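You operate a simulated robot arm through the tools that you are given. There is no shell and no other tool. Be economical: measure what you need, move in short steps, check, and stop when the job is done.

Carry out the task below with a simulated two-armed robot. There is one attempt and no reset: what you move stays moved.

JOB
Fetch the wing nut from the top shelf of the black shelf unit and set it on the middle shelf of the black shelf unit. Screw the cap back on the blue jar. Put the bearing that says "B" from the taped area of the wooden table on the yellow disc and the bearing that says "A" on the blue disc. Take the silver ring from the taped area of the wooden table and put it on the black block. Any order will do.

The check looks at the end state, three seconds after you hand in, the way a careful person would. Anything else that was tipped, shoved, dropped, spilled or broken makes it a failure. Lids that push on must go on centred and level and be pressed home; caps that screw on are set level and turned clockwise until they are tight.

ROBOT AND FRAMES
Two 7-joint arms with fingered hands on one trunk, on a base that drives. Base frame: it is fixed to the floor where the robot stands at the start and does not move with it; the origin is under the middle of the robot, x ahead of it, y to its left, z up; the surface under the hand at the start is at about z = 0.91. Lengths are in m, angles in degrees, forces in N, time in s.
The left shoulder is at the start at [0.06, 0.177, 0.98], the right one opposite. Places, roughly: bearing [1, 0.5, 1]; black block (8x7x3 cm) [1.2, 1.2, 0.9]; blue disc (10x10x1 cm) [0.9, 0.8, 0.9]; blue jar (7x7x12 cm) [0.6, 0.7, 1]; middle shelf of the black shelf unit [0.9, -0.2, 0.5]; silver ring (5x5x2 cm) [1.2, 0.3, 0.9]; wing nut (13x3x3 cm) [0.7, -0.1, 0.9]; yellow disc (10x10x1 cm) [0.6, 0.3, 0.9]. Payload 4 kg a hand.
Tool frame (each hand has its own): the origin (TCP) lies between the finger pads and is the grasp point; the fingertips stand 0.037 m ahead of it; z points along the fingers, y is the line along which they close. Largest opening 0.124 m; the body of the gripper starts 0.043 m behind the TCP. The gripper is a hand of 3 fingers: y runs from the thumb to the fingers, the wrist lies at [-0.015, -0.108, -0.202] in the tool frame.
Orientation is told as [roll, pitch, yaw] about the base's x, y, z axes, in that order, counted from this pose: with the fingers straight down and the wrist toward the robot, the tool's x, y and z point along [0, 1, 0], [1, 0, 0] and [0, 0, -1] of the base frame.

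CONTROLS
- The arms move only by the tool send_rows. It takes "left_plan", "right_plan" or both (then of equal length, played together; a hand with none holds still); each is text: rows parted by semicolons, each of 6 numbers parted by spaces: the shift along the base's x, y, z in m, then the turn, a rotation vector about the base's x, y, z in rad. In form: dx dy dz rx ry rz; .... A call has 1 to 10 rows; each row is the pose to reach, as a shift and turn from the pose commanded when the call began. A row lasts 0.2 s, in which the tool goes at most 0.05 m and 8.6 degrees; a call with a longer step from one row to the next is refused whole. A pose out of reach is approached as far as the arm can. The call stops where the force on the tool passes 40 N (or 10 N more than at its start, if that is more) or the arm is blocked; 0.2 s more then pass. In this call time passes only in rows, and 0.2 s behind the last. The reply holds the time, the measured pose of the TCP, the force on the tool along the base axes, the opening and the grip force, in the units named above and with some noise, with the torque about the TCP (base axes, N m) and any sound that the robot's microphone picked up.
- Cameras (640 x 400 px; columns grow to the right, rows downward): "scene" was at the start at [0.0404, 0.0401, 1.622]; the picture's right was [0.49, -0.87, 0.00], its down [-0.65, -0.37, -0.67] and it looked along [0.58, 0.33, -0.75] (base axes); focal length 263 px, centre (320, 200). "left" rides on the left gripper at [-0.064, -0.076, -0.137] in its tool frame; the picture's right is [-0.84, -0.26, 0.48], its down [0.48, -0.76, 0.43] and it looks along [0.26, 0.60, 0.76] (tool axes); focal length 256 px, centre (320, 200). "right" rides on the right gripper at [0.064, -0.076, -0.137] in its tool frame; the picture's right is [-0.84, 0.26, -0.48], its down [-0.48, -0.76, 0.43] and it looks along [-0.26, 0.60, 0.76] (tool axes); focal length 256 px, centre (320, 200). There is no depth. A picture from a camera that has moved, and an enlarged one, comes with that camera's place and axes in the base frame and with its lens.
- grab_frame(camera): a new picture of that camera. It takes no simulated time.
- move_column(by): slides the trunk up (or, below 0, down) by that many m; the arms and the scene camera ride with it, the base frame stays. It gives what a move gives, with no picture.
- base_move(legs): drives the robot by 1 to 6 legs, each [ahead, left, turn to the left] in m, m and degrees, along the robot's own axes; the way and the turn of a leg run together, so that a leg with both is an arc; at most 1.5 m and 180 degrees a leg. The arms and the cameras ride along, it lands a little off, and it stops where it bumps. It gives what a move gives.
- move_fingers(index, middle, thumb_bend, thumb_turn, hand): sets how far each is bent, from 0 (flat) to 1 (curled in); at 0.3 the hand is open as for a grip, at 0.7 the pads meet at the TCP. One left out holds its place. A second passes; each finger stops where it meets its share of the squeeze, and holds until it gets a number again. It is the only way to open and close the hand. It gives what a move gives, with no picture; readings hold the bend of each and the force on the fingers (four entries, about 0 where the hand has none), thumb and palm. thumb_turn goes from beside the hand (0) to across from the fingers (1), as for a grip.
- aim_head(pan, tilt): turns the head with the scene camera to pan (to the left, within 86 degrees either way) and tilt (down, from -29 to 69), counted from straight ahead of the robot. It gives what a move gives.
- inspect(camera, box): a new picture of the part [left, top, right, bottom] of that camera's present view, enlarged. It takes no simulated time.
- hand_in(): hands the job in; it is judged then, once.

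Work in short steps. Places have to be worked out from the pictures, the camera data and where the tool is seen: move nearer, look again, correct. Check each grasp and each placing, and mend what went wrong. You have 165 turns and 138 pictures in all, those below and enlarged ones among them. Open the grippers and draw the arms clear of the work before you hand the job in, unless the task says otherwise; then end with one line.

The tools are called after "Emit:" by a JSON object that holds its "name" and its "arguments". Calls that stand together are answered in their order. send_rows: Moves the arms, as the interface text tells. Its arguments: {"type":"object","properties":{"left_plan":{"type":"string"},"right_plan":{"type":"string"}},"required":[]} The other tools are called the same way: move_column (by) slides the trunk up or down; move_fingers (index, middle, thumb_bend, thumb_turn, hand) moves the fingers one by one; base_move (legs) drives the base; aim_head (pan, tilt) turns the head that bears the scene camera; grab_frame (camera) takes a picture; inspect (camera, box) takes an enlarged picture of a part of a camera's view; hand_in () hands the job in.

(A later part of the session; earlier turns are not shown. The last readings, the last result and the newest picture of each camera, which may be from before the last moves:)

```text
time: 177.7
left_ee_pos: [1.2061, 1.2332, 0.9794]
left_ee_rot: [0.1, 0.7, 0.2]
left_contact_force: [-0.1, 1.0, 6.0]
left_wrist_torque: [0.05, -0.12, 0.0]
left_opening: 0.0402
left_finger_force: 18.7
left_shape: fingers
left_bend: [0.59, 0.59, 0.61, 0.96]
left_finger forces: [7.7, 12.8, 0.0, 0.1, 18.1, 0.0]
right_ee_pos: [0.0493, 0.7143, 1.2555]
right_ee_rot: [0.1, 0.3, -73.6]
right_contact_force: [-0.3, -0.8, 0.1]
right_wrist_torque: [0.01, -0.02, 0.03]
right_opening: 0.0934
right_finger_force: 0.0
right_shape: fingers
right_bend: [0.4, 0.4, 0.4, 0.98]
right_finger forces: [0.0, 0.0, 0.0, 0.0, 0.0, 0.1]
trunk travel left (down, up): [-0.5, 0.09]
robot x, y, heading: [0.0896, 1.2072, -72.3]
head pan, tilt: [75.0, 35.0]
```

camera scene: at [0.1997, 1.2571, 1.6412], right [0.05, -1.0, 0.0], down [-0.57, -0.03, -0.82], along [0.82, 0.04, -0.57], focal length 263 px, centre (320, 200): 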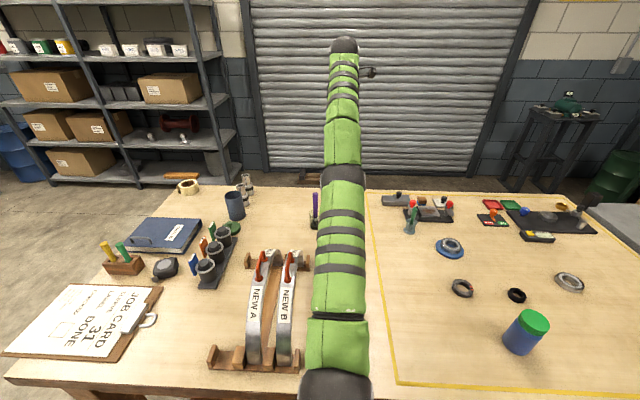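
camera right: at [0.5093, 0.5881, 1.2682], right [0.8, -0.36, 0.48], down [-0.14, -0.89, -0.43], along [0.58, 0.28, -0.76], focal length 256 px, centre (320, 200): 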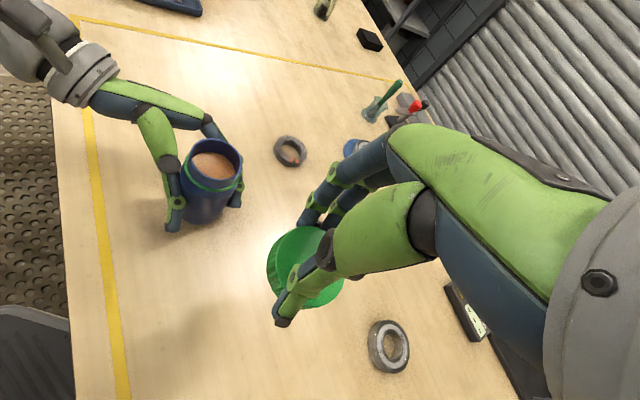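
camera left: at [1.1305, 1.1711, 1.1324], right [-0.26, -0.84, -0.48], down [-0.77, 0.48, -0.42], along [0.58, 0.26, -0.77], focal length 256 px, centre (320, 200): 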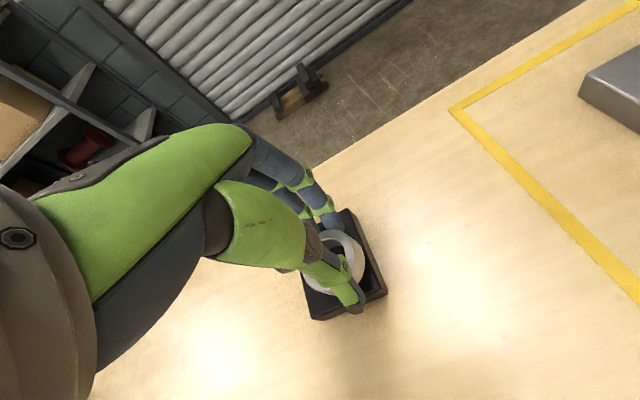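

Contact. I open the fingers and rise straight up.

Emit:
{"name": "move_fingers", "arguments": {"hand": "left", "index": 0.42, "middle": 0.42, "thumb_bend": 0.42}}

Emit:
{"name": "send_rows", "arguments": {"left_plan": "0 0 0.02 0 0 0; 0 0 0.04 0 0 0; 0 0 0.07 0 0 0; 0 0 0.1 0 0 0; 0 0 0.14 0 0 0; 0 0 0.18 0 0 0"}}

Emit:
{"name": "grab_frame", "arguments": {"camera": "left"}}

```text
time: 178.7
left_ee_pos: [1.2054, 1.2331, 0.9764]
left_ee_rot: [0.0, 1.0, 0.4]
left_contact_force: [-0.3, -0.9, 0.9]
left_wrist_torque: [-0.03, -0.04, -0.02]
left_opening: 0.0869
left_finger_force: 0.3
left_shape: fingers
left_bend: [0.42, 0.42, 0.42, 0.97]
left_finger forces: [0.2, 1.7, 0.0, 0.0, 0.0, 0.0]
right_ee_pos: [0.0493, 0.7135, 1.2554]
right_ee_rot: [0.2, 0.4, -73.4]
right_contact_force: [-0.5, -0.7, 0.0]
right_wrist_torque: [-0.03, 0.01, 0.01]
right_opening: 0.0934
right_finger_force: 0.1
right_shape: fingers
right_bend: [0.4, 0.4, 0.4, 0.98]
right_finger forces: [0.2, 0.1, 0.0, 0.1, 0.0, 0.0]
trunk travel left (down, up): [-0.5, 0.09]
robot x, y, heading: [0.0884, 1.2125, -72.1]
head pan, tilt: [75.0, 35.0]
```

```text
time: 180.1
left_ee_pos: [1.1807, 1.2342, 1.1435]
left_ee_rot: [0.0, 0.8, 0.2]
left_contact_force: [-0.3, -0.7, -0.6]
left_wrist_torque: [0.01, 0.02, -0.01]
left_opening: 0.0869
left_finger_force: 0.2
left_shape: fingers
left_bend: [0.42, 0.42, 0.42, 0.97]
left_finger forces: [0.0, 0.0, 0.0, 0.1, 0.0, 0.1]
left hand out of reach, approached as far as the arm can: row 4, 5, 6
right_ee_pos: [0.0509, 0.7147, 1.2548]
right_ee_rot: [0.0, 0.4, -73.5]
right_contact_force: [0.2, -0.1, -0.2]
right_wrist_torque: [0.04, -0.02, 0.0]
right_opening: 0.0931
right_finger_force: 0.0
right_shape: fingers
right_bend: [0.4, 0.4, 0.4, 0.98]
right_finger forces: [0.1, 0.0, 0.0, 0.0, 0.1, 0.1]
trunk travel left (down, up): [-0.5, 0.09]
robot x, y, heading: [0.0895, 1.2137, -72.1]
head pan, tilt: [75.0, 35.0]
```

```text
10 pictures are left
camera left: at [1.1072, 1.1708, 1.2803], right [-0.26, -0.84, -0.48], down [-0.77, 0.48, -0.42], along [0.59, 0.26, -0.77], focal length 256 px, centre (320, 200)
```

left: 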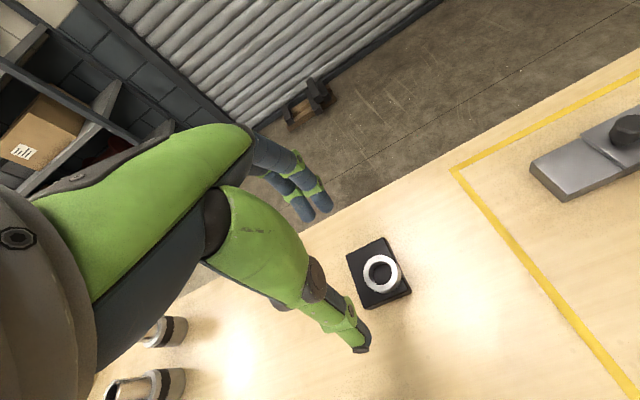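

The ring sits on the block. Now the wing nut: I raise the stretched left arm high first, then drive back along the table.

Emit:
{"name": "send_rows", "arguments": {"left_plan": "-0.02 0 0.04 0 0 0; -0.04 0 0.08 0 0 0; -0.06 0 0.12 0 0 0; -0.08 0 0.16 0 0 0; -0.1 0 0.2 0 0 0; -0.12 0 0.24 0 0 0; -0.14 0 0.26 0 0 0"}}

Emit:
{"name": "base_move", "arguments": {"legs": [[0.6, -0.19, 0], [0.6, -0.19, 0]]}}

```text
time: 181.7
left_ee_pos: [1.0461, 1.235, 1.4083]
left_ee_rot: [0.0, 0.9, 0.1]
left_contact_force: [-0.6, -0.1, -0.1]
left_wrist_torque: [-0.01, -0.05, -0.04]
left_opening: 0.0871
left_finger_force: 0.1
left_shape: fingers
left_bend: [0.42, 0.42, 0.42, 0.97]
left_finger forces: [0.1, 0.1, 0.0, 0.1, 0.0, 0.1]
left hand out of reach, approached as far as the arm can: row 1, 2, 3, 4, 5, 6, 7
right_ee_pos: [0.0494, 0.7145, 1.2553]
right_ee_rot: [0.2, 0.3, -73.5]
right_contact_force: [-0.7, 0.3, -0.3]
right_wrist_torque: [0.02, 0.0, -0.02]
right_opening: 0.0931
right_finger_force: 0.1
right_shape: fingers
right_bend: [0.4, 0.4, 0.4, 0.98]
right_finger forces: [0.0, 0.1, 0.0, 0.1, 0.0, 0.0]
trunk travel left (down, up): [-0.5, 0.09]
robot x, y, heading: [0.0891, 1.2141, -71.9]
head pan, tilt: [75.0, 35.0]
```

```text
time: 184.5
left_ee_pos: [1.0494, 0.7525, 1.3948]
left_ee_rot: [0.3, 1.7, 0.9]
left_contact_force: [0.2, -0.9, -1.0]
left_wrist_torque: [0.05, 0.0, -0.03]
left_opening: 0.0871
left_finger_force: 0.1
left_shape: fingers
left_bend: [0.42, 0.42, 0.42, 0.98]
left_finger forces: [0.0, 0.0, 0.0, 0.1, 0.0, 0.1]
right_ee_pos: [0.0559, 0.221, 1.2449]
right_ee_rot: [0.1, 0.5, -72.8]
right_contact_force: [0.0, 0.2, 0.1]
right_wrist_torque: [0.04, 0.0, -0.02]
right_opening: 0.0932
right_finger_force: 0.2
right_shape: fingers
right_bend: [0.4, 0.4, 0.4, 0.98]
right_finger forces: [0.0, 0.1, 0.0, 0.0, 0.0, 0.1]
trunk travel left (down, up): [-0.5, 0.09]
robot x, y, heading: [0.0893, 0.7242, -71.6]
head pan, tilt: [75.0, 35.0]
stopped in leg 1: the robot was blocked; the commanded pose is now the measured one
```

The base was blocked at y = 0.72, where I passed earlier 3 cm further forward. I look toward the rear (robot's right) to see what it touched.

Emit:
{"name": "aim_head", "arguments": {"pan": -80, "tilt": 50}}

Emit:
{"name": "grab_frame", "arguments": {"camera": "scene"}}

```text
time: 186.9
left_ee_pos: [1.0517, 0.7557, 1.3976]
left_ee_rot: [0.2, 1.6, 1.0]
left_contact_force: [-0.5, 0.7, -0.8]
left_wrist_torque: [-0.02, -0.01, 0.0]
left_opening: 0.0868
left_finger_force: 0.0
left_shape: fingers
left_bend: [0.42, 0.42, 0.42, 0.98]
left_finger forces: [0.1, 0.0, 0.0, 0.1, 0.0, 0.0]
right_ee_pos: [0.058, 0.2231, 1.2462]
right_ee_rot: [0.0, 0.4, -72.6]
right_contact_force: [-1.2, -0.2, -1.0]
right_wrist_torque: [0.03, 0.0, -0.01]
right_opening: 0.0933
right_finger_force: 0.1
right_shape: fingers
right_bend: [0.4, 0.4, 0.4, 0.98]
right_finger forces: [0.1, 0.0, 0.1, 0.0, 0.0, 0.0]
trunk travel left (down, up): [-0.5, 0.09]
robot x, y, heading: [0.0944, 0.7237, -71.4]
head pan, tilt: [-80.0, 50.0]
```

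```text
9 pictures are left
camera scene: at [0.016, 0.714, 1.6193], right [-0.48, 0.88, 0.0], down [0.67, 0.37, -0.64], along [-0.56, -0.31, -0.77], focal length 263 px, centre (320, 200)
```

scene: 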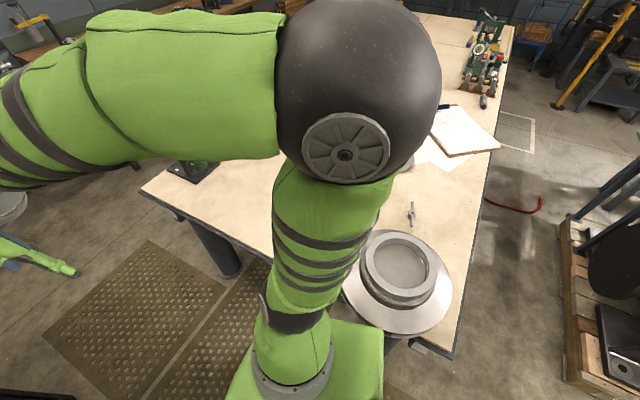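

The robot's right shoulder touched the heavy flange (it seems unmoved). I move forward 4 cm to the line I used before and continue.

Emit:
{"name": "base_move", "arguments": {"legs": [[0.002, 0.037, 0], [0.36, -0.12, 0], [0.36, -0.12, 0]]}}

```text
time: 191.7
left_ee_pos: [1.0974, 0.0217, 1.3955]
left_ee_rot: [0.2, 1.9, 1.4]
left_contact_force: [-0.9, -1.1, 0.2]
left_wrist_torque: [0.0, -0.01, 0.0]
left_opening: 0.0872
left_finger_force: 0.1
left_shape: fingers
left_bend: [0.42, 0.42, 0.42, 0.98]
left_finger forces: [0.1, 0.1, 0.0, 0.0, 0.0, 0.0]
right_ee_pos: [0.1054, -0.5175, 1.2462]
right_ee_rot: [0.1, 0.5, -72.3]
right_contact_force: [-0.1, 0.7, -1.2]
right_wrist_torque: [0.07, 0.01, 0.03]
right_opening: 0.0932
right_finger_force: 0.0
right_shape: fingers
right_bend: [0.4, 0.4, 0.4, 0.98]
right_finger forces: [0.0, 0.1, 0.0, 0.0, 0.1, 0.0]
trunk travel left (down, up): [-0.5, 0.09]
robot x, y, heading: [0.1364, -0.0144, -70.9]
head pan, tilt: [-80.0, 50.0]
```

Clear. I turn to face the shelf unit and back off to a good working distance, then look.

Emit:
{"name": "base_move", "arguments": {"legs": [[0, 0, 70.9], [-0.1, -0.03, 0]]}}

Emit:
{"name": "aim_head", "arguments": {"pan": -12, "tilt": 48}}

Emit:
{"name": "grab_frame", "arguments": {"camera": "scene"}}

```text
time: 195.9
left_ee_pos: [0.3284, 0.8723, 1.3883]
left_ee_rot: [0.1, 2.7, 71.0]
left_contact_force: [-0.5, 0.1, 0.1]
left_wrist_torque: [-0.01, 0.0, 0.04]
left_opening: 0.0872
left_finger_force: 0.0
left_shape: fingers
left_bend: [0.42, 0.42, 0.42, 0.98]
left_finger forces: [0.0, 0.0, 0.0, 0.0, 0.0, 0.0]
right_ee_pos: [0.4896, -0.2444, 1.2446]
right_ee_rot: [0.1, 0.4, -2.7]
right_contact_force: [-0.4, 0.1, -0.1]
right_wrist_torque: [0.0, -0.02, 0.0]
right_opening: 0.0933
right_finger_force: 0.0
right_shape: fingers
right_bend: [0.4, 0.4, 0.4, 0.98]
right_finger forces: [0.0, 0.0, 0.0, 0.1, 0.0, 0.0]
trunk travel left (down, up): [-0.5, 0.09]
robot x, y, heading: [0.0353, -0.0448, -1.4]
head pan, tilt: [-80.0, 50.0]
```

```text
time: 197.3
left_ee_pos: [0.3298, 0.8739, 1.3773]
left_ee_rot: [0.1, 3.8, 71.0]
left_contact_force: [-0.8, 0.4, 0.7]
left_wrist_torque: [0.01, 0.05, -0.01]
left_opening: 0.0869
left_finger_force: 0.1
left_shape: fingers
left_bend: [0.42, 0.42, 0.42, 0.98]
left_finger forces: [0.1, 0.0, 0.0, 0.0, 0.1, 0.0]
right_ee_pos: [0.4917, -0.245, 1.2402]
right_ee_rot: [0.1, 0.2, -2.7]
right_contact_force: [0.1, 0.1, 0.1]
right_wrist_torque: [-0.04, 0.0, 0.03]
right_opening: 0.0933
right_finger_force: 0.1
right_shape: fingers
right_bend: [0.4, 0.4, 0.4, 0.98]
right_finger forces: [0.1, 0.1, 0.0, 0.1, 0.1, 0.0]
trunk travel left (down, up): [-0.5, 0.09]
robot x, y, heading: [0.0364, -0.0472, -1.4]
head pan, tilt: [-12.0, 48.0]
```

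```text
8 pictures are left
camera scene: at [0.0831, -0.0593, 1.6222], right [-0.23, -0.97, 0.0], down [-0.72, 0.17, -0.67], along [0.65, -0.16, -0.74], focal length 263 px, centre (320, 200)
```

scene: 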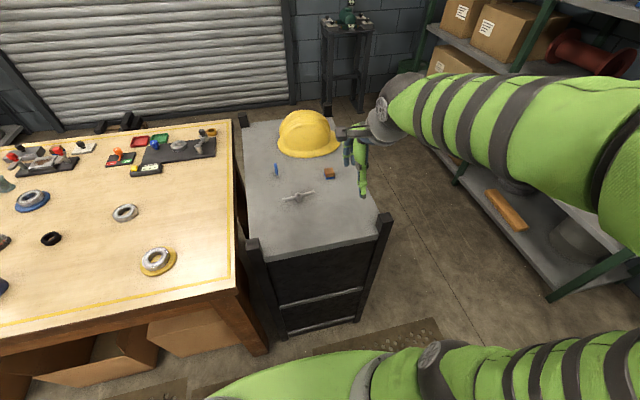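

Wing nut at about (0.730, −0.133), lying mostly along y. I bring the right hand above it with a small turn to align.

Emit:
{"name": "send_rows", "arguments": {"right_plan": "0.034 0.016 -0.02 0 0 0.03; 0.068 0.032 -0.04 0 0 0.06; 0.102 0.048 -0.06 0 0 0.1; 0.136 0.064 -0.09 0 0 0.14; 0.17 0.08 -0.12 0 0 0.18; 0.204 0.096 -0.15 0 0 0.22; 0.238 0.112 -0.18 0 0 0.22; 0.238 0.112 -0.22 0 0 0.22"}}

Emit:
{"name": "grab_frame", "arguments": {"camera": "right"}}

```text
time: 199.1
left_ee_pos: [0.3304, 0.8731, 1.3765]
left_ee_rot: [0.2, 3.8, 71.0]
left_contact_force: [0.2, 0.8, 0.8]
left_wrist_torque: [-0.02, -0.02, 0.04]
left_opening: 0.0872
left_finger_force: 0.1
left_shape: fingers
left_bend: [0.42, 0.42, 0.42, 0.98]
left_finger forces: [0.1, 0.0, 0.0, 0.0, 0.0, 0.0]
right_ee_pos: [0.7312, -0.1328, 1.0169]
right_ee_rot: [0.1, 0.4, 9.9]
right_contact_force: [0.0, 0.3, 0.6]
right_wrist_torque: [-0.01, 0.04, 0.0]
right_opening: 0.0931
right_finger_force: 0.1
right_shape: fingers
right_bend: [0.4, 0.4, 0.4, 0.98]
right_finger forces: [0.0, 0.0, 0.0, 0.0, 0.0, 0.0]
trunk travel left (down, up): [-0.5, 0.09]
robot x, y, heading: [0.0369, -0.0429, -1.3]
head pan, tilt: [-12.0, 48.0]
```

```text
7 pictures are left
camera right: at [0.6467, -0.0833, 1.1536], right [0.4, -0.78, 0.48], down [-0.67, -0.61, -0.43], along [0.63, -0.15, -0.76], focal length 256 px, centre (320, 200)
```

right: 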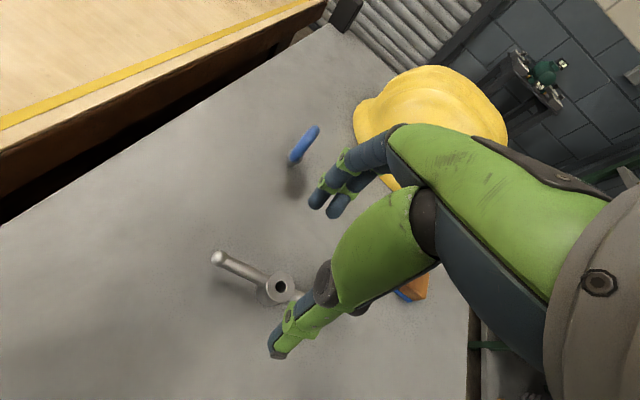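

The hub is at about (0.722, −0.138) with the wings along y, so I square the hand to yaw 0 and descend toward the surface.

Emit:
{"name": "send_rows", "arguments": {"right_plan": "-0.005 -0.003 -0.02 0 0 -0.09; -0.009 -0.005 -0.04 0 0 -0.17; -0.009 -0.005 -0.06 0 0 -0.17; -0.009 -0.005 -0.07 0 0 -0.17"}}

Emit:
{"name": "inspect", "arguments": {"camera": "right", "box": [180, 140, 420, 380]}}

```text
time: 200.1
left_ee_pos: [0.3307, 0.874, 1.3768]
left_ee_rot: [0.0, 3.9, 71.0]
left_contact_force: [-0.3, -0.4, -0.1]
left_wrist_torque: [-0.01, 0.0, -0.02]
left_opening: 0.087
left_finger_force: 0.1
left_shape: fingers
left_bend: [0.42, 0.42, 0.42, 0.98]
left_finger forces: [0.0, 0.1, 0.1, 0.1, 0.0, 0.0]
right_ee_pos: [0.722, -0.1379, 0.9505]
right_ee_rot: [0.1, 0.2, 0.2]
right_contact_force: [-0.4, -1.2, 8.7]
right_wrist_torque: [-0.06, -0.5, -0.03]
right_opening: 0.0934
right_finger_force: 4.5
right_shape: fingers
right_bend: [0.4, 0.39, 0.4, 0.98]
right_finger forces: [2.7, 6.4, 0.0, 0.0, 0.0, 0.0]
trunk travel left (down, up): [-0.5, 0.09]
robot x, y, heading: [0.0357, -0.0421, -1.3]
head pan, tilt: [-12.0, 48.0]
```

```text
1.67 times, centred on (300, 260) of right
camera zoom: at [0.6476, -0.074, 1.0872], right [0.26, -0.84, 0.48], down [-0.76, -0.48, -0.43], along [0.6, -0.25, -0.76], focal length 427 px, centre (353, 100)
```

zoom: 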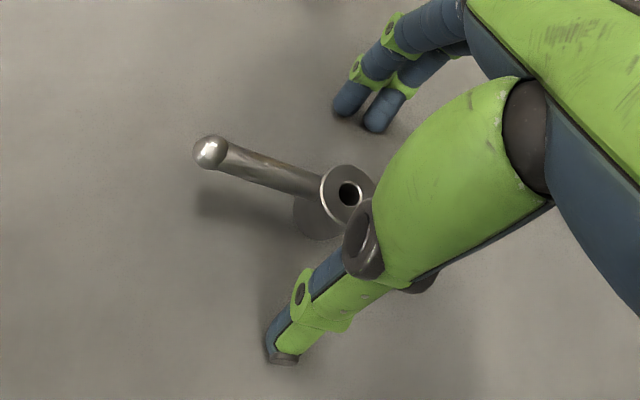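

The fingertips just touch the shelf top, with the hub between them. I rise 5 mm, close, and lift.

Emit:
{"name": "send_rows", "arguments": {"right_plan": "0 0 0.006 0 0 0"}}

Emit:
{"name": "move_fingers", "arguments": {"hand": "right", "index": 0.7, "middle": 0.7, "thumb_bend": 0.7}}

Emit:
{"name": "send_rows", "arguments": {"right_plan": "0 0 0.02 0 0 0; 0 0 0.05 0 0 0; 0 0 0.08 0 0 0; -0.04 0 0.1 0 0 0; -0.08 0 0.12 0 0 0"}}

Emit:
{"name": "inspect", "arguments": {"camera": "right", "box": [180, 140, 420, 380]}}

```text
time: 200.5
left_ee_pos: [0.3308, 0.8745, 1.3769]
left_ee_rot: [0.1, 3.9, 71.0]
left_contact_force: [-0.3, -0.3, -0.5]
left_wrist_torque: [0.01, -0.06, -0.01]
left_opening: 0.0872
left_finger_force: 0.1
left_shape: fingers
left_bend: [0.42, 0.42, 0.42, 0.98]
left_finger forces: [0.1, 0.0, 0.0, 0.0, 0.1, 0.0]
right_ee_pos: [0.7219, -0.1381, 0.9557]
right_ee_rot: [0.1, 0.3, 0.2]
right_contact_force: [0.3, 0.3, -0.1]
right_wrist_torque: [0.04, -0.01, 0.0]
right_opening: 0.0936
right_finger_force: 0.2
right_shape: fingers
right_bend: [0.4, 0.4, 0.4, 0.98]
right_finger forces: [0.0, 0.1, 0.0, 0.0, 0.0, 0.1]
trunk travel left (down, up): [-0.5, 0.09]
robot x, y, heading: [0.0355, -0.0438, -1.6]
head pan, tilt: [-12.0, 48.0]
```

```text
time: 201.5
left_ee_pos: [0.3293, 0.8743, 1.3767]
left_ee_rot: [0.0, 3.8, 71.1]
left_contact_force: [0.6, -0.4, 0.8]
left_wrist_torque: [-0.01, -0.01, 0.02]
left_opening: 0.0871
left_finger_force: 0.1
left_shape: fingers
left_bend: [0.42, 0.42, 0.42, 0.98]
left_finger forces: [0.0, 0.0, 0.0, 0.0, 0.0, 0.1]
right_ee_pos: [0.7224, -0.1375, 0.9569]
right_ee_rot: [0.1, 0.1, 0.2]
right_contact_force: [1.3, 0.2, 11.4]
right_wrist_torque: [0.03, -0.29, -0.01]
right_opening: 0.0236
right_finger_force: 19.6
right_shape: fingers
right_bend: [0.63, 0.65, 0.66, 0.96]
right_finger forces: [9.7, 7.1, 0.1, 0.0, 22.4, 0.0]
trunk travel left (down, up): [-0.5, 0.09]
robot x, y, heading: [0.0353, -0.0406, -1.5]
head pan, tilt: [-12.0, 48.0]
```

```text
time: 202.7
left_ee_pos: [0.3277, 0.8741, 1.378]
left_ee_rot: [0.0, 4.0, 71.0]
left_contact_force: [0.2, -0.2, 0.2]
left_wrist_torque: [0.01, -0.03, -0.01]
left_opening: 0.087
left_finger_force: 0.1
left_shape: fingers
left_bend: [0.42, 0.42, 0.42, 0.98]
left_finger forces: [0.1, 0.1, 0.0, 0.0, 0.0, 0.0]
right_ee_pos: [0.6392, -0.1376, 1.0738]
right_ee_rot: [0.1, 0.2, 0.3]
right_contact_force: [0.0, 0.5, -0.3]
right_wrist_torque: [0.04, -0.03, 0.01]
right_opening: 0.0214
right_finger_force: 17.6
right_shape: fingers
right_bend: [0.63, 0.66, 0.67, 0.96]
right_finger forces: [9.4, 7.0, 0.0, 0.1, 18.2, 0.1]
trunk travel left (down, up): [-0.5, 0.09]
robot x, y, heading: [0.0329, -0.0444, -1.6]
head pan, tilt: [-12.0, 48.0]
```

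```text
1.67 times, centred on (300, 260) of right
camera zoom: at [0.564, -0.0744, 1.2114], right [0.26, -0.84, 0.48], down [-0.76, -0.49, -0.43], along [0.59, -0.25, -0.76], focal length 427 px, centre (353, 100)
```

zoom: 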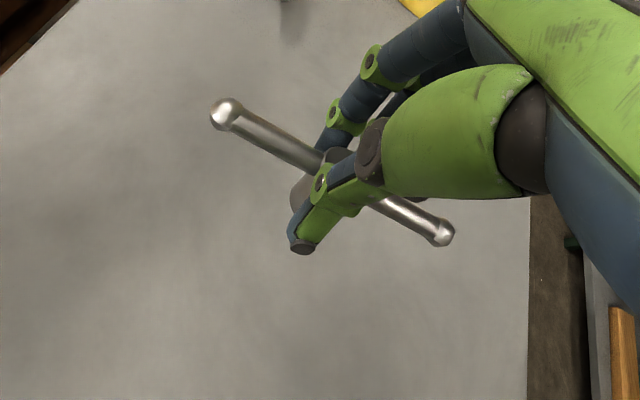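

The wing nut is held level. The shelf front is too near to approach tool-down from here, so I raise the hand and reposition the robot further right and back, turned 30° left.

Emit:
{"name": "send_rows", "arguments": {"right_plan": "-0.02 0 0.03 0 0 0; -0.04 0 0.06 0 0 0"}}

Emit:
{"name": "base_move", "arguments": {"legs": [[0.01, -0.51, 0], [-0.18, 0, 0], [0, 0, 31]]}}

```text
time: 203.3
left_ee_pos: [0.3301, 0.8725, 1.377]
left_ee_rot: [0.1, 3.8, 71.0]
left_contact_force: [-0.6, -0.7, 0.4]
left_wrist_torque: [0.01, -0.01, 0.02]
left_opening: 0.0873
left_finger_force: 0.1
left_shape: fingers
left_bend: [0.42, 0.42, 0.42, 0.98]
left_finger forces: [0.1, 0.1, 0.1, 0.1, 0.0, 0.1]
right_ee_pos: [0.5988, -0.1386, 1.1343]
right_ee_rot: [0.1, 0.2, 0.2]
right_contact_force: [-0.4, 0.0, -2.1]
right_wrist_torque: [-0.02, -0.01, 0.02]
right_opening: 0.0209
right_finger_force: 17.1
right_shape: fingers
right_bend: [0.63, 0.66, 0.67, 0.96]
right_finger forces: [9.5, 7.0, 0.1, 0.1, 18.1, 0.0]
trunk travel left (down, up): [-0.5, 0.09]
robot x, y, heading: [0.0293, -0.0433, -1.2]
head pan, tilt: [-12.0, 48.0]
```

```text
time: 209.0
left_ee_pos: [-0.3886, 0.3868, 1.3581]
left_ee_rot: [0.1, 7.3, 102.7]
left_contact_force: [0.5, -0.6, 0.0]
left_wrist_torque: [-0.01, 0.01, 0.03]
left_opening: 0.087
left_finger_force: 0.1
left_shape: fingers
left_bend: [0.42, 0.42, 0.42, 0.98]
left_finger forces: [0.1, 0.1, 0.0, 0.0, 0.1, 0.0]
right_ee_pos: [0.3759, -0.3367, 1.1362]
right_ee_rot: [0.0, 0.1, 32.1]
right_contact_force: [0.1, 0.6, -0.8]
right_wrist_torque: [-0.01, -0.01, 0.01]
right_opening: 0.0211
right_finger_force: 17.4
right_shape: fingers
right_bend: [0.63, 0.66, 0.67, 0.96]
right_finger forces: [9.4, 7.0, 0.0, 0.0, 17.8, 0.0]
trunk travel left (down, up): [-0.5, 0.09]
robot x, y, heading: [-0.154, -0.5544, 30.7]
head pan, tilt: [-12.0, 48.0]
```

I look into the shelf opening from here.

Emit:
{"name": "aim_head", "arguments": {"pan": -3, "tilt": 52}}

Emit:
{"name": "grab_frame", "arguments": {"camera": "scene"}}

```text
time: 209.7
left_ee_pos: [-0.3686, 0.3888, 1.3438]
left_ee_rot: [0.9, 10.1, 102.6]
left_contact_force: [-1.0, -0.8, 0.0]
left_wrist_torque: [0.04, -0.03, 0.01]
left_opening: 0.0872
left_finger_force: 0.1
left_shape: fingers
left_bend: [0.42, 0.42, 0.42, 0.98]
left_finger forces: [0.0, 0.1, 0.0, 0.0, 0.1, 0.0]
right_ee_pos: [0.3896, -0.3367, 1.1267]
right_ee_rot: [0.7, 0.5, 32.1]
right_contact_force: [0.2, -0.2, -1.1]
right_wrist_torque: [0.0, 0.04, 0.01]
right_opening: 0.0205
right_finger_force: 17.6
right_shape: fingers
right_bend: [0.63, 0.66, 0.67, 0.96]
right_finger forces: [9.6, 7.3, 0.0, 0.1, 18.1, 0.0]
trunk travel left (down, up): [-0.5, 0.09]
robot x, y, heading: [-0.1509, -0.5546, 30.6]
head pan, tilt: [-3.0, 52.0]
```

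```text
4 pictures are left
camera scene: at [-0.1348, -0.5229, 1.6171], right [0.46, -0.89, 0.01], down [-0.69, -0.37, -0.63], along [0.56, 0.28, -0.78], focal length 263 px, centre (320, 200)
```

scene: 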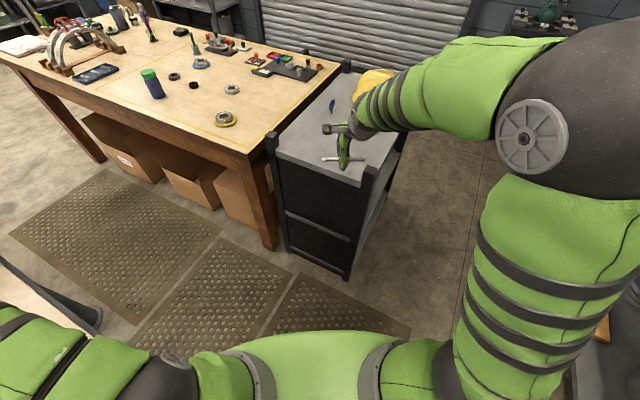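

The middle shelf's front edge is at about z = 0.46, x = 0.51, and the front is open. I lower the hand in front of the unit, squaring it to yaw 0.

Emit:
{"name": "send_rows", "arguments": {"right_plan": "-0.001 0.0147 -0.044 -0.002 0 -0.056; -0.002 0.0294 -0.088 -0.004 0 -0.112; -0.003 0.0441 -0.132 -0.006 0 -0.168; -0.004 0.0588 -0.176 -0.008 0 -0.224; -0.005 0.0735 -0.22 -0.01 0 -0.28; -0.006 0.0882 -0.264 -0.01 0 -0.336; -0.007 0.1029 -0.308 -0.01 0 -0.392; -0.008 0.1176 -0.352 -0.01 0 -0.448; -0.009 0.1323 -0.396 -0.01 0 -0.504; -0.01 0.147 -0.44 -0.01 0 -0.56"}}

```text
time: 212.1
left_ee_pos: [-0.3492, 0.3454, 1.3586]
left_ee_rot: [1.9, 6.8, 102.8]
left_contact_force: [1.2, 0.3, -0.6]
left_wrist_torque: [-0.04, 0.05, 0.02]
left_opening: 0.0874
left_finger_force: 0.1
left_shape: fingers
left_bend: [0.42, 0.42, 0.42, 0.98]
left_finger forces: [0.0, 0.0, 0.1, 0.0, 0.1, 0.1]
right_ee_pos: [0.3875, -0.2361, 0.6716]
right_ee_rot: [0.0, 1.9, -0.1]
right_contact_force: [0.5, -0.2, -1.0]
right_wrist_torque: [-0.01, 0.07, -0.02]
right_opening: 0.0203
right_finger_force: 17.6
right_shape: fingers
right_bend: [0.63, 0.66, 0.68, 0.96]
right_finger forces: [9.7, 7.3, 0.0, 0.0, 17.3, 0.0]
trunk travel left (down, up): [-0.5, 0.09]
robot x, y, heading: [-0.1547, -0.5961, 30.5]
head pan, tilt: [-3.0, 52.0]
stopped in row 10 (right hand): the arm was blocked; the commanded pose is now the measured one
```

Something blocked the last row and the base slid about 4 cm; the hand is in front of the opening at z = 0.67. I take one look before moving on.

Emit:
{"name": "grab_frame", "arguments": {"camera": "scene"}}

```text
3 pictures are left
camera scene: at [-0.1326, -0.5796, 1.6152], right [0.46, -0.89, 0.0], down [-0.69, -0.36, -0.62], along [0.55, 0.29, -0.78], focal length 263 px, centre (320, 200)
```

scene: 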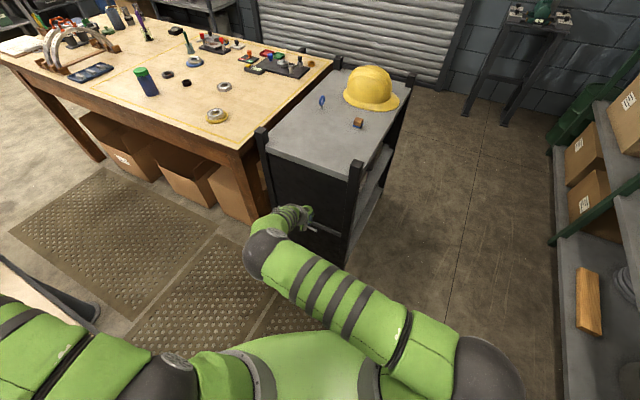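

The path into the opening looks clear; the arm probably met a joint limit. I move forward into the shelf while lowering.

Emit:
{"name": "send_rows", "arguments": {"right_plan": "0.04 0.005 -0.01 0 0 0; 0.08 0.01 -0.025 0 0 0; 0.12 0.015 -0.04 0 0 0; 0.16 0.02 -0.055 0 0 0; 0.19 0.025 -0.07 0 0 0"}}

```text
time: 212.8
left_ee_pos: [-0.3416, 0.3446, 1.3489]
left_ee_rot: [2.5, 7.2, 102.9]
left_contact_force: [1.5, 0.4, -0.3]
left_wrist_torque: [-0.03, 0.1, 0.0]
left_opening: 0.087
left_finger_force: 0.1
left_shape: fingers
left_bend: [0.42, 0.42, 0.42, 0.98]
left_finger forces: [0.0, 0.1, 0.0, 0.0, 0.0, 0.0]
right_ee_pos: [0.4698, -0.2194, 0.6317]
right_ee_rot: [-0.1, 3.1, 0.5]
right_contact_force: [-45.5, 5.5, 8.5]
right_wrist_torque: [-0.17, -0.89, -0.15]
right_opening: 0.02
right_finger_force: 49.4
right_shape: fingers
right_bend: [0.65, 0.7, 0.67, 0.92]
right_finger forces: [6.8, 65.4, 0.0, 0.1, 26.8, 0.0]
trunk travel left (down, up): [-0.5, 0.09]
robot x, y, heading: [-0.1556, -0.5987, 30.8]
head pan, tilt: [-3.0, 52.0]
stopped in row 3 (right hand): the force on the tool passed its limit at 58 N (the readings are from after the stop); the commanded pose is now the measured one
```

The end panel at x = 0.51 is closed; the unit must be open on its right long side (facing −y). I back the hand out and raise it.

Emit:
{"name": "send_rows", "arguments": {"right_plan": "-0.04 -0.005 0.01 0 0 0; -0.08 -0.02 0.04 0 0 0; -0.09 -0.05 0.08 0 0 0; -0.09 -0.08 0.12 0 0 0; -0.09 -0.1 0.16 0 0 0; -0.09 -0.12 0.2 0 0 0; -0.09 -0.13 0.24 0 0 0; -0.09 -0.14 0.28 0 0 0; -0.09 -0.14 0.32 0 0 0; -0.09 -0.14 0.36 0 0 0"}}

Emit:
{"name": "inspect", "arguments": {"camera": "scene", "box": [230, 70, 430, 290]}}

```text
refused: row 2 steps farther than a row can; nothing moved
```

```text
1.82 times, centred on (330, 180) of scene
camera zoom: at [-0.1368, -0.5881, 1.6152], right [0.46, -0.89, 0.0], down [-0.69, -0.36, -0.63], along [0.56, 0.29, -0.78], focal length 478 px, centre (302, 236)
```

zoom: 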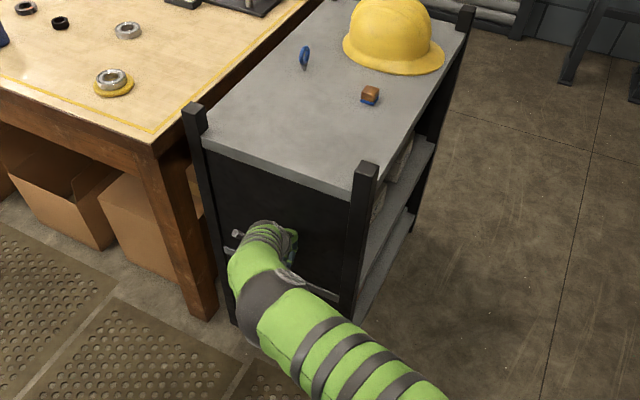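

Confirmed: end panel closed, right side open, with some items on the middle shelf. I redo the retreat with smaller steps.

Emit:
{"name": "send_rows", "arguments": {"right_plan": "-0.04 -0.005 0.01 0 0 0; -0.07 -0.02 0.04 0 0 0; -0.08 -0.04 0.08 0 0 0; -0.08 -0.06 0.12 0 0 0; -0.08 -0.08 0.16 0 0 0; -0.08 -0.1 0.2 0 0 0; -0.08 -0.12 0.24 0 0 0; -0.08 -0.13 0.28 0 0 0; -0.08 -0.14 0.32 0 0 0; -0.08 -0.14 0.36 0 0 0"}}

```text
time: 215.0
left_ee_pos: [-0.3417, 0.343, 1.3502]
left_ee_rot: [2.4, 6.9, 103.0]
left_contact_force: [-0.3, -0.2, 0.3]
left_wrist_torque: [0.04, -0.03, 0.0]
left_opening: 0.0872
left_finger_force: 0.0
left_shape: fingers
left_bend: [0.42, 0.42, 0.42, 0.98]
left_finger forces: [0.1, 0.1, 0.0, 0.1, 0.0, 0.1]
right_ee_pos: [0.3942, -0.3653, 0.9904]
right_ee_rot: [-0.4, 2.8, 0.0]
right_contact_force: [0.2, -0.1, -0.8]
right_wrist_torque: [-0.02, 0.02, -0.02]
right_opening: 0.0205
right_finger_force: 17.9
right_shape: fingers
right_bend: [0.63, 0.69, 0.68, 0.95]
right_finger forces: [10.4, 11.9, 0.0, 0.0, 13.2, 0.0]
trunk travel left (down, up): [-0.5, 0.09]
robot x, y, heading: [-0.1582, -0.5999, 30.5]
head pan, tilt: [-3.0, 52.0]
```

The nut is still held. I drive around to the open side: first right, then ahead along the unit, then turn to face it.

Emit:
{"name": "base_move", "arguments": {"legs": [[-0.203, -0.345, 0], [0.862, -0.508, 0], [0, 0, 59.5]]}}

```text
time: 218.1
left_ee_pos: [-0.3173, -0.1301, 1.3472]
left_ee_rot: [3.0, 7.3, 102.4]
left_contact_force: [-0.3, -0.8, 0.4]
left_wrist_torque: [0.01, 0.09, -0.03]
left_opening: 0.0872
left_finger_force: 0.1
left_shape: fingers
left_bend: [0.42, 0.42, 0.42, 0.98]
left_finger forces: [0.1, 0.0, 0.0, 0.1, 0.0, 0.0]
right_ee_pos: [0.4048, -0.8456, 0.9825]
right_ee_rot: [-0.5, 3.4, -0.4]
right_contact_force: [1.2, -0.5, -1.7]
right_wrist_torque: [0.03, 0.11, 0.01]
right_opening: 0.0203
right_finger_force: 17.2
right_shape: fingers
right_bend: [0.63, 0.69, 0.68, 0.95]
right_finger forces: [10.3, 11.7, 0.0, 0.0, 13.1, 0.0]
trunk travel left (down, up): [-0.5, 0.09]
robot x, y, heading: [-0.1625, -1.0788, 30.0]
head pan, tilt: [-3.0, 52.0]
stopped in leg 2: the robot was blocked; the commanded pose is now the measured one
```

Blocked just as it started ahead. I try 8 cm back toward the unit and then ahead, to get around whatever is there.

Emit:
{"name": "base_move", "arguments": {"legs": [[0.05, 0.087, 0], [0.13, -0.075, 0]]}}

```text
time: 219.2
left_ee_pos: [-0.3375, -0.1336, 1.3476]
left_ee_rot: [2.8, 7.3, 102.2]
left_contact_force: [0.7, -0.4, 0.1]
left_wrist_torque: [-0.01, 0.0, 0.0]
left_opening: 0.0874
left_finger_force: 0.0
left_shape: fingers
left_bend: [0.42, 0.42, 0.42, 0.98]
left_finger forces: [0.1, 0.0, 0.0, 0.0, 0.1, 0.0]
right_ee_pos: [0.386, -0.8504, 0.9862]
right_ee_rot: [-0.6, 3.3, -0.6]
right_contact_force: [0.3, -0.3, -0.7]
right_wrist_torque: [0.03, 0.01, 0.02]
right_opening: 0.0204
right_finger_force: 17.7
right_shape: fingers
right_bend: [0.63, 0.69, 0.68, 0.95]
right_finger forces: [10.3, 11.7, 0.1, 0.1, 12.9, 0.0]
trunk travel left (down, up): [-0.5, 0.09]
robot x, y, heading: [-0.1775, -1.0826, 29.9]
head pan, tilt: [-3.0, 52.0]
stopped in leg 1: the robot was blocked; the commanded pose is now the measured one
```

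Still blocked. I test whether it moves freely straight back.

Emit:
{"name": "base_move", "arguments": {"legs": [[-0.08, 0, 0]]}}

```text
time: 220.3
left_ee_pos: [-0.4088, -0.1708, 1.348]
left_ee_rot: [2.8, 7.2, 102.4]
left_contact_force: [-0.1, 0.1, 0.1]
left_wrist_torque: [0.02, -0.02, -0.01]
left_opening: 0.0871
left_finger_force: 0.1
left_shape: fingers
left_bend: [0.42, 0.42, 0.42, 0.98]
left_finger forces: [0.0, 0.1, 0.1, 0.0, 0.0, 0.1]
right_ee_pos: [0.3162, -0.8873, 0.9845]
right_ee_rot: [-0.4, 3.2, -0.5]
right_contact_force: [0.3, 0.1, -0.7]
right_wrist_torque: [-0.01, 0.0, 0.0]
right_opening: 0.0206
right_finger_force: 17.7
right_shape: fingers
right_bend: [0.63, 0.69, 0.68, 0.95]
right_finger forces: [10.3, 11.7, 0.0, 0.0, 13.2, 0.0]
trunk travel left (down, up): [-0.5, 0.09]
robot x, y, heading: [-0.2452, -1.1223, 29.7]
head pan, tilt: [-3.0, 52.0]
```

Backward is free, so something is ahead. I spend a picture on the way ahead.

Emit:
{"name": "aim_head", "arguments": {"pan": -25, "tilt": 50}}

Emit:
{"name": "grab_frame", "arguments": {"camera": "scene"}}

```text
time: 221.1
left_ee_pos: [-0.4063, -0.1695, 1.3465]
left_ee_rot: [2.8, 7.2, 102.5]
left_contact_force: [0.3, -0.3, 0.0]
left_wrist_torque: [0.01, 0.0, -0.01]
left_opening: 0.0871
left_finger_force: 0.0
left_shape: fingers
left_bend: [0.42, 0.42, 0.42, 0.98]
left_finger forces: [0.0, 0.1, 0.1, 0.1, 0.0, 0.0]
right_ee_pos: [0.3162, -0.8879, 0.9839]
right_ee_rot: [-0.5, 3.3, -0.5]
right_contact_force: [0.2, -0.3, -1.3]
right_wrist_torque: [-0.02, 0.0, 0.02]
right_opening: 0.0204
right_finger_force: 17.3
right_shape: fingers
right_bend: [0.63, 0.69, 0.68, 0.95]
right_finger forces: [10.3, 11.8, 0.1, 0.0, 13.0, 0.1]
trunk travel left (down, up): [-0.5, 0.09]
robot x, y, heading: [-0.2439, -1.1238, 29.9]
head pan, tilt: [-25.0, 50.0]
```

```text
1 pictures are left
camera scene: at [-0.1926, -1.1289, 1.6145], right [0.09, -1.0, 0.0], down [-0.76, -0.07, -0.64], along [0.64, 0.06, -0.77], focal length 263 px, centre (320, 200)
```

scene: 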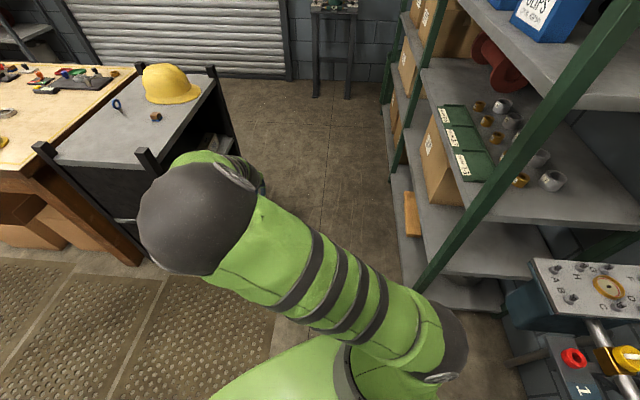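

It is the raised mat edge (right edge at y ≈ −0.82) that the base cannot climb; now it is fully off the mat. The floor ahead at this y is clear, so I drive ahead parallel to the unit.

Emit:
{"name": "base_move", "arguments": {"legs": [[0.455, -0.262, 0], [0.455, -0.262, 0]]}}

```text
time: 226.8
left_ee_pos: [0.647, -0.1661, 1.3466]
left_ee_rot: [3.0, 7.2, 102.4]
left_contact_force: [0.7, -0.2, 0.9]
left_wrist_torque: [-0.02, 0.04, 0.01]
left_opening: 0.0871
left_finger_force: 0.0
left_shape: fingers
left_bend: [0.42, 0.42, 0.42, 0.98]
left_finger forces: [0.1, 0.0, 0.1, 0.0, 0.0, 0.0]
right_ee_pos: [1.3705, -0.8826, 0.984]
right_ee_rot: [-0.4, 3.3, -0.5]
right_contact_force: [0.6, -0.2, -0.9]
right_wrist_torque: [0.02, 0.03, 0.03]
right_opening: 0.0204
right_finger_force: 17.1
right_shape: fingers
right_bend: [0.63, 0.69, 0.68, 0.95]
right_finger forces: [10.3, 11.6, 0.0, 0.0, 12.9, 0.0]
trunk travel left (down, up): [-0.5, 0.09]
robot x, y, heading: [0.8068, -1.1159, 29.9]
head pan, tilt: [-25.0, 50.0]
```

Now I turn to face the unit's open side and lower the trunk 0.3 m.

Emit:
{"name": "base_move", "arguments": {"legs": [[0, 0, 60]]}}

Emit:
{"name": "move_column", "arguments": {"by": -0.3}}

```text
time: 229.9
left_ee_pos: [-0.0963, -0.7769, 1.3471]
left_ee_rot: [2.9, 7.2, 162.1]
left_contact_force: [-0.1, -0.3, -0.2]
left_wrist_torque: [0.01, -0.01, 0.0]
left_opening: 0.0873
left_finger_force: 0.1
left_shape: fingers
left_bend: [0.42, 0.42, 0.42, 0.98]
left_finger forces: [0.1, 0.0, 0.1, 0.1, 0.0, 0.0]
right_ee_pos: [0.8888, -0.5145, 0.9846]
right_ee_rot: [-0.5, 3.2, 59.2]
right_contact_force: [-0.6, 0.0, -1.9]
right_wrist_torque: [-0.03, -0.03, 0.04]
right_opening: 0.0204
right_finger_force: 17.5
right_shape: fingers
right_bend: [0.63, 0.69, 0.68, 0.95]
right_finger forces: [10.4, 11.4, 0.0, 0.0, 13.0, 0.0]
trunk travel left (down, up): [-0.5, 0.09]
robot x, y, heading: [0.808, -1.1171, 89.8]
head pan, tilt: [-25.0, 50.0]
```

```text
time: 232.9
left_ee_pos: [-0.095, -0.7783, 1.0479]
left_ee_rot: [2.9, 7.2, 162.1]
left_contact_force: [-0.1, -0.9, 0.4]
left_wrist_torque: [0.0, 0.03, -0.04]
left_opening: 0.0872
left_finger_force: 0.1
left_shape: fingers
left_bend: [0.42, 0.42, 0.42, 0.98]
left_finger forces: [0.0, 0.0, 0.0, 0.1, 0.0, 0.1]
right_ee_pos: [0.889, -0.5147, 0.685]
right_ee_rot: [-0.5, 3.4, 59.1]
right_contact_force: [-0.6, -0.5, -1.4]
right_wrist_torque: [0.01, -0.01, 0.0]
right_opening: 0.0209
right_finger_force: 17.3
right_shape: fingers
right_bend: [0.63, 0.69, 0.68, 0.95]
right_finger forces: [10.3, 11.3, 0.0, 0.0, 13.0, 0.0]
trunk travel left (down, up): [-0.2, 0.39]
robot x, y, heading: [0.8059, -1.1174, 89.7]
head pan, tilt: [-25.0, 50.0]
```

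One picture remains; I use it to see the middle shelf's free space and the hand together.

Emit:
{"name": "aim_head", "arguments": {"pan": 3, "tilt": 42}}

Emit:
{"name": "grab_frame", "arguments": {"camera": "scene"}}

```text
time: 233.8
left_ee_pos: [-0.0961, -0.778, 1.0472]
left_ee_rot: [2.8, 7.2, 162.1]
left_contact_force: [-0.4, -0.2, -0.2]
left_wrist_torque: [0.03, 0.0, 0.01]
left_opening: 0.087
left_finger_force: 0.0
left_shape: fingers
left_bend: [0.42, 0.42, 0.42, 0.98]
left_finger forces: [0.1, 0.1, 0.1, 0.0, 0.0, 0.1]
right_ee_pos: [0.8884, -0.5143, 0.6843]
right_ee_rot: [-0.5, 3.3, 59.2]
right_contact_force: [0.1, 0.4, -1.5]
right_wrist_torque: [-0.02, 0.01, -0.01]
right_opening: 0.0203
right_finger_force: 17.1
right_shape: fingers
right_bend: [0.63, 0.69, 0.68, 0.95]
right_finger forces: [10.3, 11.4, 0.0, 0.1, 13.0, 0.1]
trunk travel left (down, up): [-0.2, 0.39]
robot x, y, heading: [0.8067, -1.1169, 89.5]
head pan, tilt: [3.0, 42.0]
```

```text
0 pictures are left
camera scene: at [0.8057, -1.0629, 1.3257], right [1.0, 0.05, 0.0], down [0.03, -0.67, -0.74], along [-0.03, 0.74, -0.67], focal length 263 px, centre (320, 200)
```

scene: 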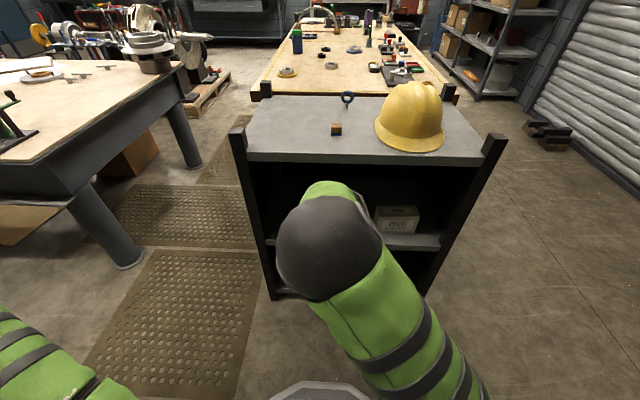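

Middle shelf top lies at roughly z = 0.47–0.50. There is a box at x ≈ 1.0–1.14 and possibly one near x ≈ 0.85, while the left part (x ≈ 0.55–0.72) is empty. I shift the base left so the hand lines up with x ≈ 0.67.

Emit:
{"name": "base_move", "arguments": {"legs": [[0, 0.215, 0]]}}

Emit:
{"name": "send_rows", "arguments": {"right_plan": "0 0 -0.02 0 0 0.1; 0 0 -0.04 0 0 0.2; 0 0 -0.06 0 0 0.3; 0 0 -0.075 0 0 0.4"}}

```text
time: 235.5
left_ee_pos: [-0.3124, -0.7768, 1.0465]
left_ee_rot: [3.0, 7.2, 162.1]
left_contact_force: [0.7, 0.3, 0.4]
left_wrist_torque: [-0.05, -0.02, 0.02]
left_opening: 0.0872
left_finger_force: 0.0
left_shape: fingers
left_bend: [0.42, 0.42, 0.42, 0.98]
left_finger forces: [0.0, 0.0, 0.1, 0.1, 0.1, 0.1]
right_ee_pos: [0.6727, -0.5132, 0.6846]
right_ee_rot: [-0.6, 3.3, 59.2]
right_contact_force: [-1.2, -0.3, -1.4]
right_wrist_torque: [-0.03, -0.03, 0.01]
right_opening: 0.0206
right_finger_force: 17.5
right_shape: fingers
right_bend: [0.63, 0.69, 0.68, 0.96]
right_finger forces: [10.3, 11.3, 0.1, 0.0, 13.0, 0.0]
trunk travel left (down, up): [-0.2, 0.39]
robot x, y, heading: [0.5936, -1.1151, 89.4]
head pan, tilt: [3.0, 42.0]
```

```text
time: 236.5
left_ee_pos: [-0.3112, -0.7778, 1.0469]
left_ee_rot: [2.8, 7.3, 162.1]
left_contact_force: [0.8, -0.2, 0.1]
left_wrist_torque: [0.01, 0.0, 0.0]
left_opening: 0.0872
left_finger_force: 0.1
left_shape: fingers
left_bend: [0.42, 0.42, 0.42, 0.98]
left_finger forces: [0.1, 0.0, 0.1, 0.0, 0.0, 0.0]
right_ee_pos: [0.6719, -0.5133, 0.6095]
right_ee_rot: [-0.5, 3.3, 82.1]
right_contact_force: [0.6, -0.5, -1.7]
right_wrist_torque: [0.0, 0.0, 0.05]
right_opening: 0.0206
right_finger_force: 16.8
right_shape: fingers
right_bend: [0.63, 0.69, 0.68, 0.96]
right_finger forces: [10.2, 11.2, 0.1, 0.1, 13.1, 0.1]
trunk travel left (down, up): [-0.2, 0.39]
robot x, y, heading: [0.5909, -1.1173, 89.9]
head pan, tilt: [3.0, 42.0]
```

Aligned at (0.672, −0.513, 0.61). I move into the shelf along +y, watching for contact.

Emit:
{"name": "send_rows", "arguments": {"right_plan": "0 0.035 0 0 0 0; 0 0.07 0 0 0 0; 0 0.105 0 0 0 0; 0 0.14 0 0 0 0; 0 0.175 0 0 0 0; 0 0.21 0 0 0 0; 0 0.235 0 0 0 0"}}

```text
time: 238.1
left_ee_pos: [-0.311, -0.7783, 1.0467]
left_ee_rot: [2.7, 7.3, 162.2]
left_contact_force: [0.2, -0.4, 0.4]
left_wrist_torque: [-0.03, 0.02, 0.0]
left_opening: 0.087
left_finger_force: 0.0
left_shape: fingers
left_bend: [0.42, 0.42, 0.42, 0.98]
left_finger forces: [0.0, 0.0, 0.0, 0.0, 0.0, 0.0]
right_ee_pos: [0.6718, -0.28, 0.6056]
right_ee_rot: [-0.7, 3.6, 82.2]
right_contact_force: [-0.7, -0.6, -1.2]
right_wrist_torque: [-0.03, -0.01, -0.01]
right_opening: 0.0209
right_finger_force: 17.0
right_shape: fingers
right_bend: [0.63, 0.69, 0.68, 0.95]
right_finger forces: [10.0, 10.5, 0.0, 0.0, 13.7, 0.0]
trunk travel left (down, up): [-0.2, 0.39]
robot x, y, heading: [0.5927, -1.1179, 89.6]
head pan, tilt: [3.0, 42.0]
```

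Inside with no contact. I lower toward the shelf in steps.

Emit:
{"name": "send_rows", "arguments": {"right_plan": "0 0 -0.02 0 0 0; 0 0 -0.04 0 0 0; 0 0 -0.05 0 0 0; 0 0 -0.06 0 0 0; 0 0 -0.065 0 0 0; 0 0 -0.07 0 0 0; 0 0 -0.075 0 0 0"}}

```text
time: 239.6
left_ee_pos: [-0.3116, -0.777, 1.0464]
left_ee_rot: [2.9, 7.2, 162.1]
left_contact_force: [-0.4, 0.7, 0.3]
left_wrist_torque: [0.01, 0.0, -0.02]
left_opening: 0.0871
left_finger_force: 0.0
left_shape: fingers
left_bend: [0.42, 0.42, 0.42, 0.98]
left_finger forces: [0.1, 0.0, 0.0, 0.0, 0.1, 0.0]
right_ee_pos: [0.6712, -0.2736, 0.5492]
right_ee_rot: [-0.3, 2.2, 82.2]
right_contact_force: [1.5, -5.2, 18.4]
right_wrist_torque: [-0.11, 0.04, 0.04]
right_opening: 0.0213
right_finger_force: 24.2
right_shape: fingers
right_bend: [0.64, 0.69, 0.67, 0.95]
right_finger forces: [8.7, 12.0, 0.1, 0.1, 27.1, 0.1]
trunk travel left (down, up): [-0.2, 0.39]
robot x, y, heading: [0.5901, -1.1155, 89.6]
head pan, tilt: [3.0, 42.0]
stopped in row 7 (right hand): the force on the tool passed its limit at 43 N (the readings are from after the stop); the commanded pose is now the measured one
```

Contact at TCP z = 0.549, meaning a surface at about 0.503, which fits the middle shelf. I ease up slightly and open the fingers.

Emit:
{"name": "send_rows", "arguments": {"right_plan": "0 0 0.002 0 0 0"}}

Emit:
{"name": "move_fingers", "arguments": {"hand": "right", "index": 0.5, "middle": 0.5, "thumb_bend": 0.5}}

```text
time: 240.0
left_ee_pos: [-0.313, -0.7799, 1.0478]
left_ee_rot: [2.8, 7.2, 162.1]
left_contact_force: [0.4, 0.0, -0.7]
left_wrist_torque: [-0.02, 0.01, -0.04]
left_opening: 0.0872
left_finger_force: 0.1
left_shape: fingers
left_bend: [0.42, 0.42, 0.42, 0.98]
left_finger forces: [0.0, 0.0, 0.0, 0.0, 0.0, 0.1]
right_ee_pos: [0.6717, -0.2749, 0.5487]
right_ee_rot: [-0.2, 2.5, 82.2]
right_contact_force: [0.6, -3.4, 20.2]
right_wrist_torque: [0.03, 0.08, -0.01]
right_opening: 0.0215
right_finger_force: 23.5
right_shape: fingers
right_bend: [0.63, 0.69, 0.67, 0.95]
right_finger forces: [9.4, 11.2, 0.0, 0.0, 26.1, 0.0]
trunk travel left (down, up): [-0.2, 0.39]
robot x, y, heading: [0.5907, -1.1148, 89.6]
head pan, tilt: [3.0, 42.0]
```

```text
time: 241.0
left_ee_pos: [-0.3121, -0.7764, 1.0463]
left_ee_rot: [2.9, 7.3, 162.2]
left_contact_force: [0.2, 0.7, -0.8]
left_wrist_torque: [0.02, 0.01, -0.04]
left_opening: 0.087
left_finger_force: 0.0
left_shape: fingers
left_bend: [0.42, 0.42, 0.42, 0.98]
left_finger forces: [0.1, 0.0, 0.1, 0.0, 0.1, 0.1]
right_ee_pos: [0.6712, -0.2749, 0.5462]
right_ee_rot: [-0.3, 2.6, 82.2]
right_contact_force: [-0.3, 0.1, 0.4]
right_wrist_torque: [0.03, -0.05, -0.03]
right_opening: 0.0619
right_finger_force: 0.1
right_shape: fingers
right_bend: [0.5, 0.5, 0.5, 0.97]
right_finger forces: [0.0, 0.0, 0.0, 0.1, 0.1, 0.0]
trunk travel left (down, up): [-0.2, 0.39]
robot x, y, heading: [0.5927, -1.1181, 89.7]
head pan, tilt: [3.0, 42.0]
```

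Released with no forces. I lift straight up to clear the nut, then withdraw from the shelf.

Emit:
{"name": "send_rows", "arguments": {"right_plan": "0 0 0.015 0 0 0; 0 0 0.03 0 0 0; 0 0 0.045 0 0 0; 0 0 0.06 0 0 0; 0 -0.03 0.065 0 0 0; 0 -0.07 0.065 0 0 0; 0 -0.11 0.065 0 0 0; 0 -0.15 0.065 0 0 0; 0 -0.19 0.065 0 0 0; 0 -0.23 0.065 0 0 0"}}

```text
time: 243.2
left_ee_pos: [-0.3118, -0.7772, 1.047]
left_ee_rot: [2.9, 7.1, 162.1]
left_contact_force: [0.2, 0.4, 0.1]
left_wrist_torque: [-0.03, 0.03, 0.02]
left_opening: 0.0872
left_finger_force: 0.0
left_shape: fingers
left_bend: [0.42, 0.42, 0.42, 0.98]
left_finger forces: [0.1, 0.0, 0.0, 0.0, 0.0, 0.0]
right_ee_pos: [0.6721, -0.5075, 0.6105]
right_ee_rot: [-0.3, 2.7, 82.3]
right_contact_force: [-0.2, 0.2, 0.8]
right_wrist_torque: [-0.03, -0.01, -0.03]
right_opening: 0.0617
right_finger_force: 0.1
right_shape: fingers
right_bend: [0.5, 0.5, 0.5, 0.97]
right_finger forces: [0.0, 0.0, 0.0, 0.1, 0.1, 0.0]
trunk travel left (down, up): [-0.2, 0.39]
robot x, y, heading: [0.5922, -1.1179, 89.7]
head pan, tilt: [3.0, 42.0]
```

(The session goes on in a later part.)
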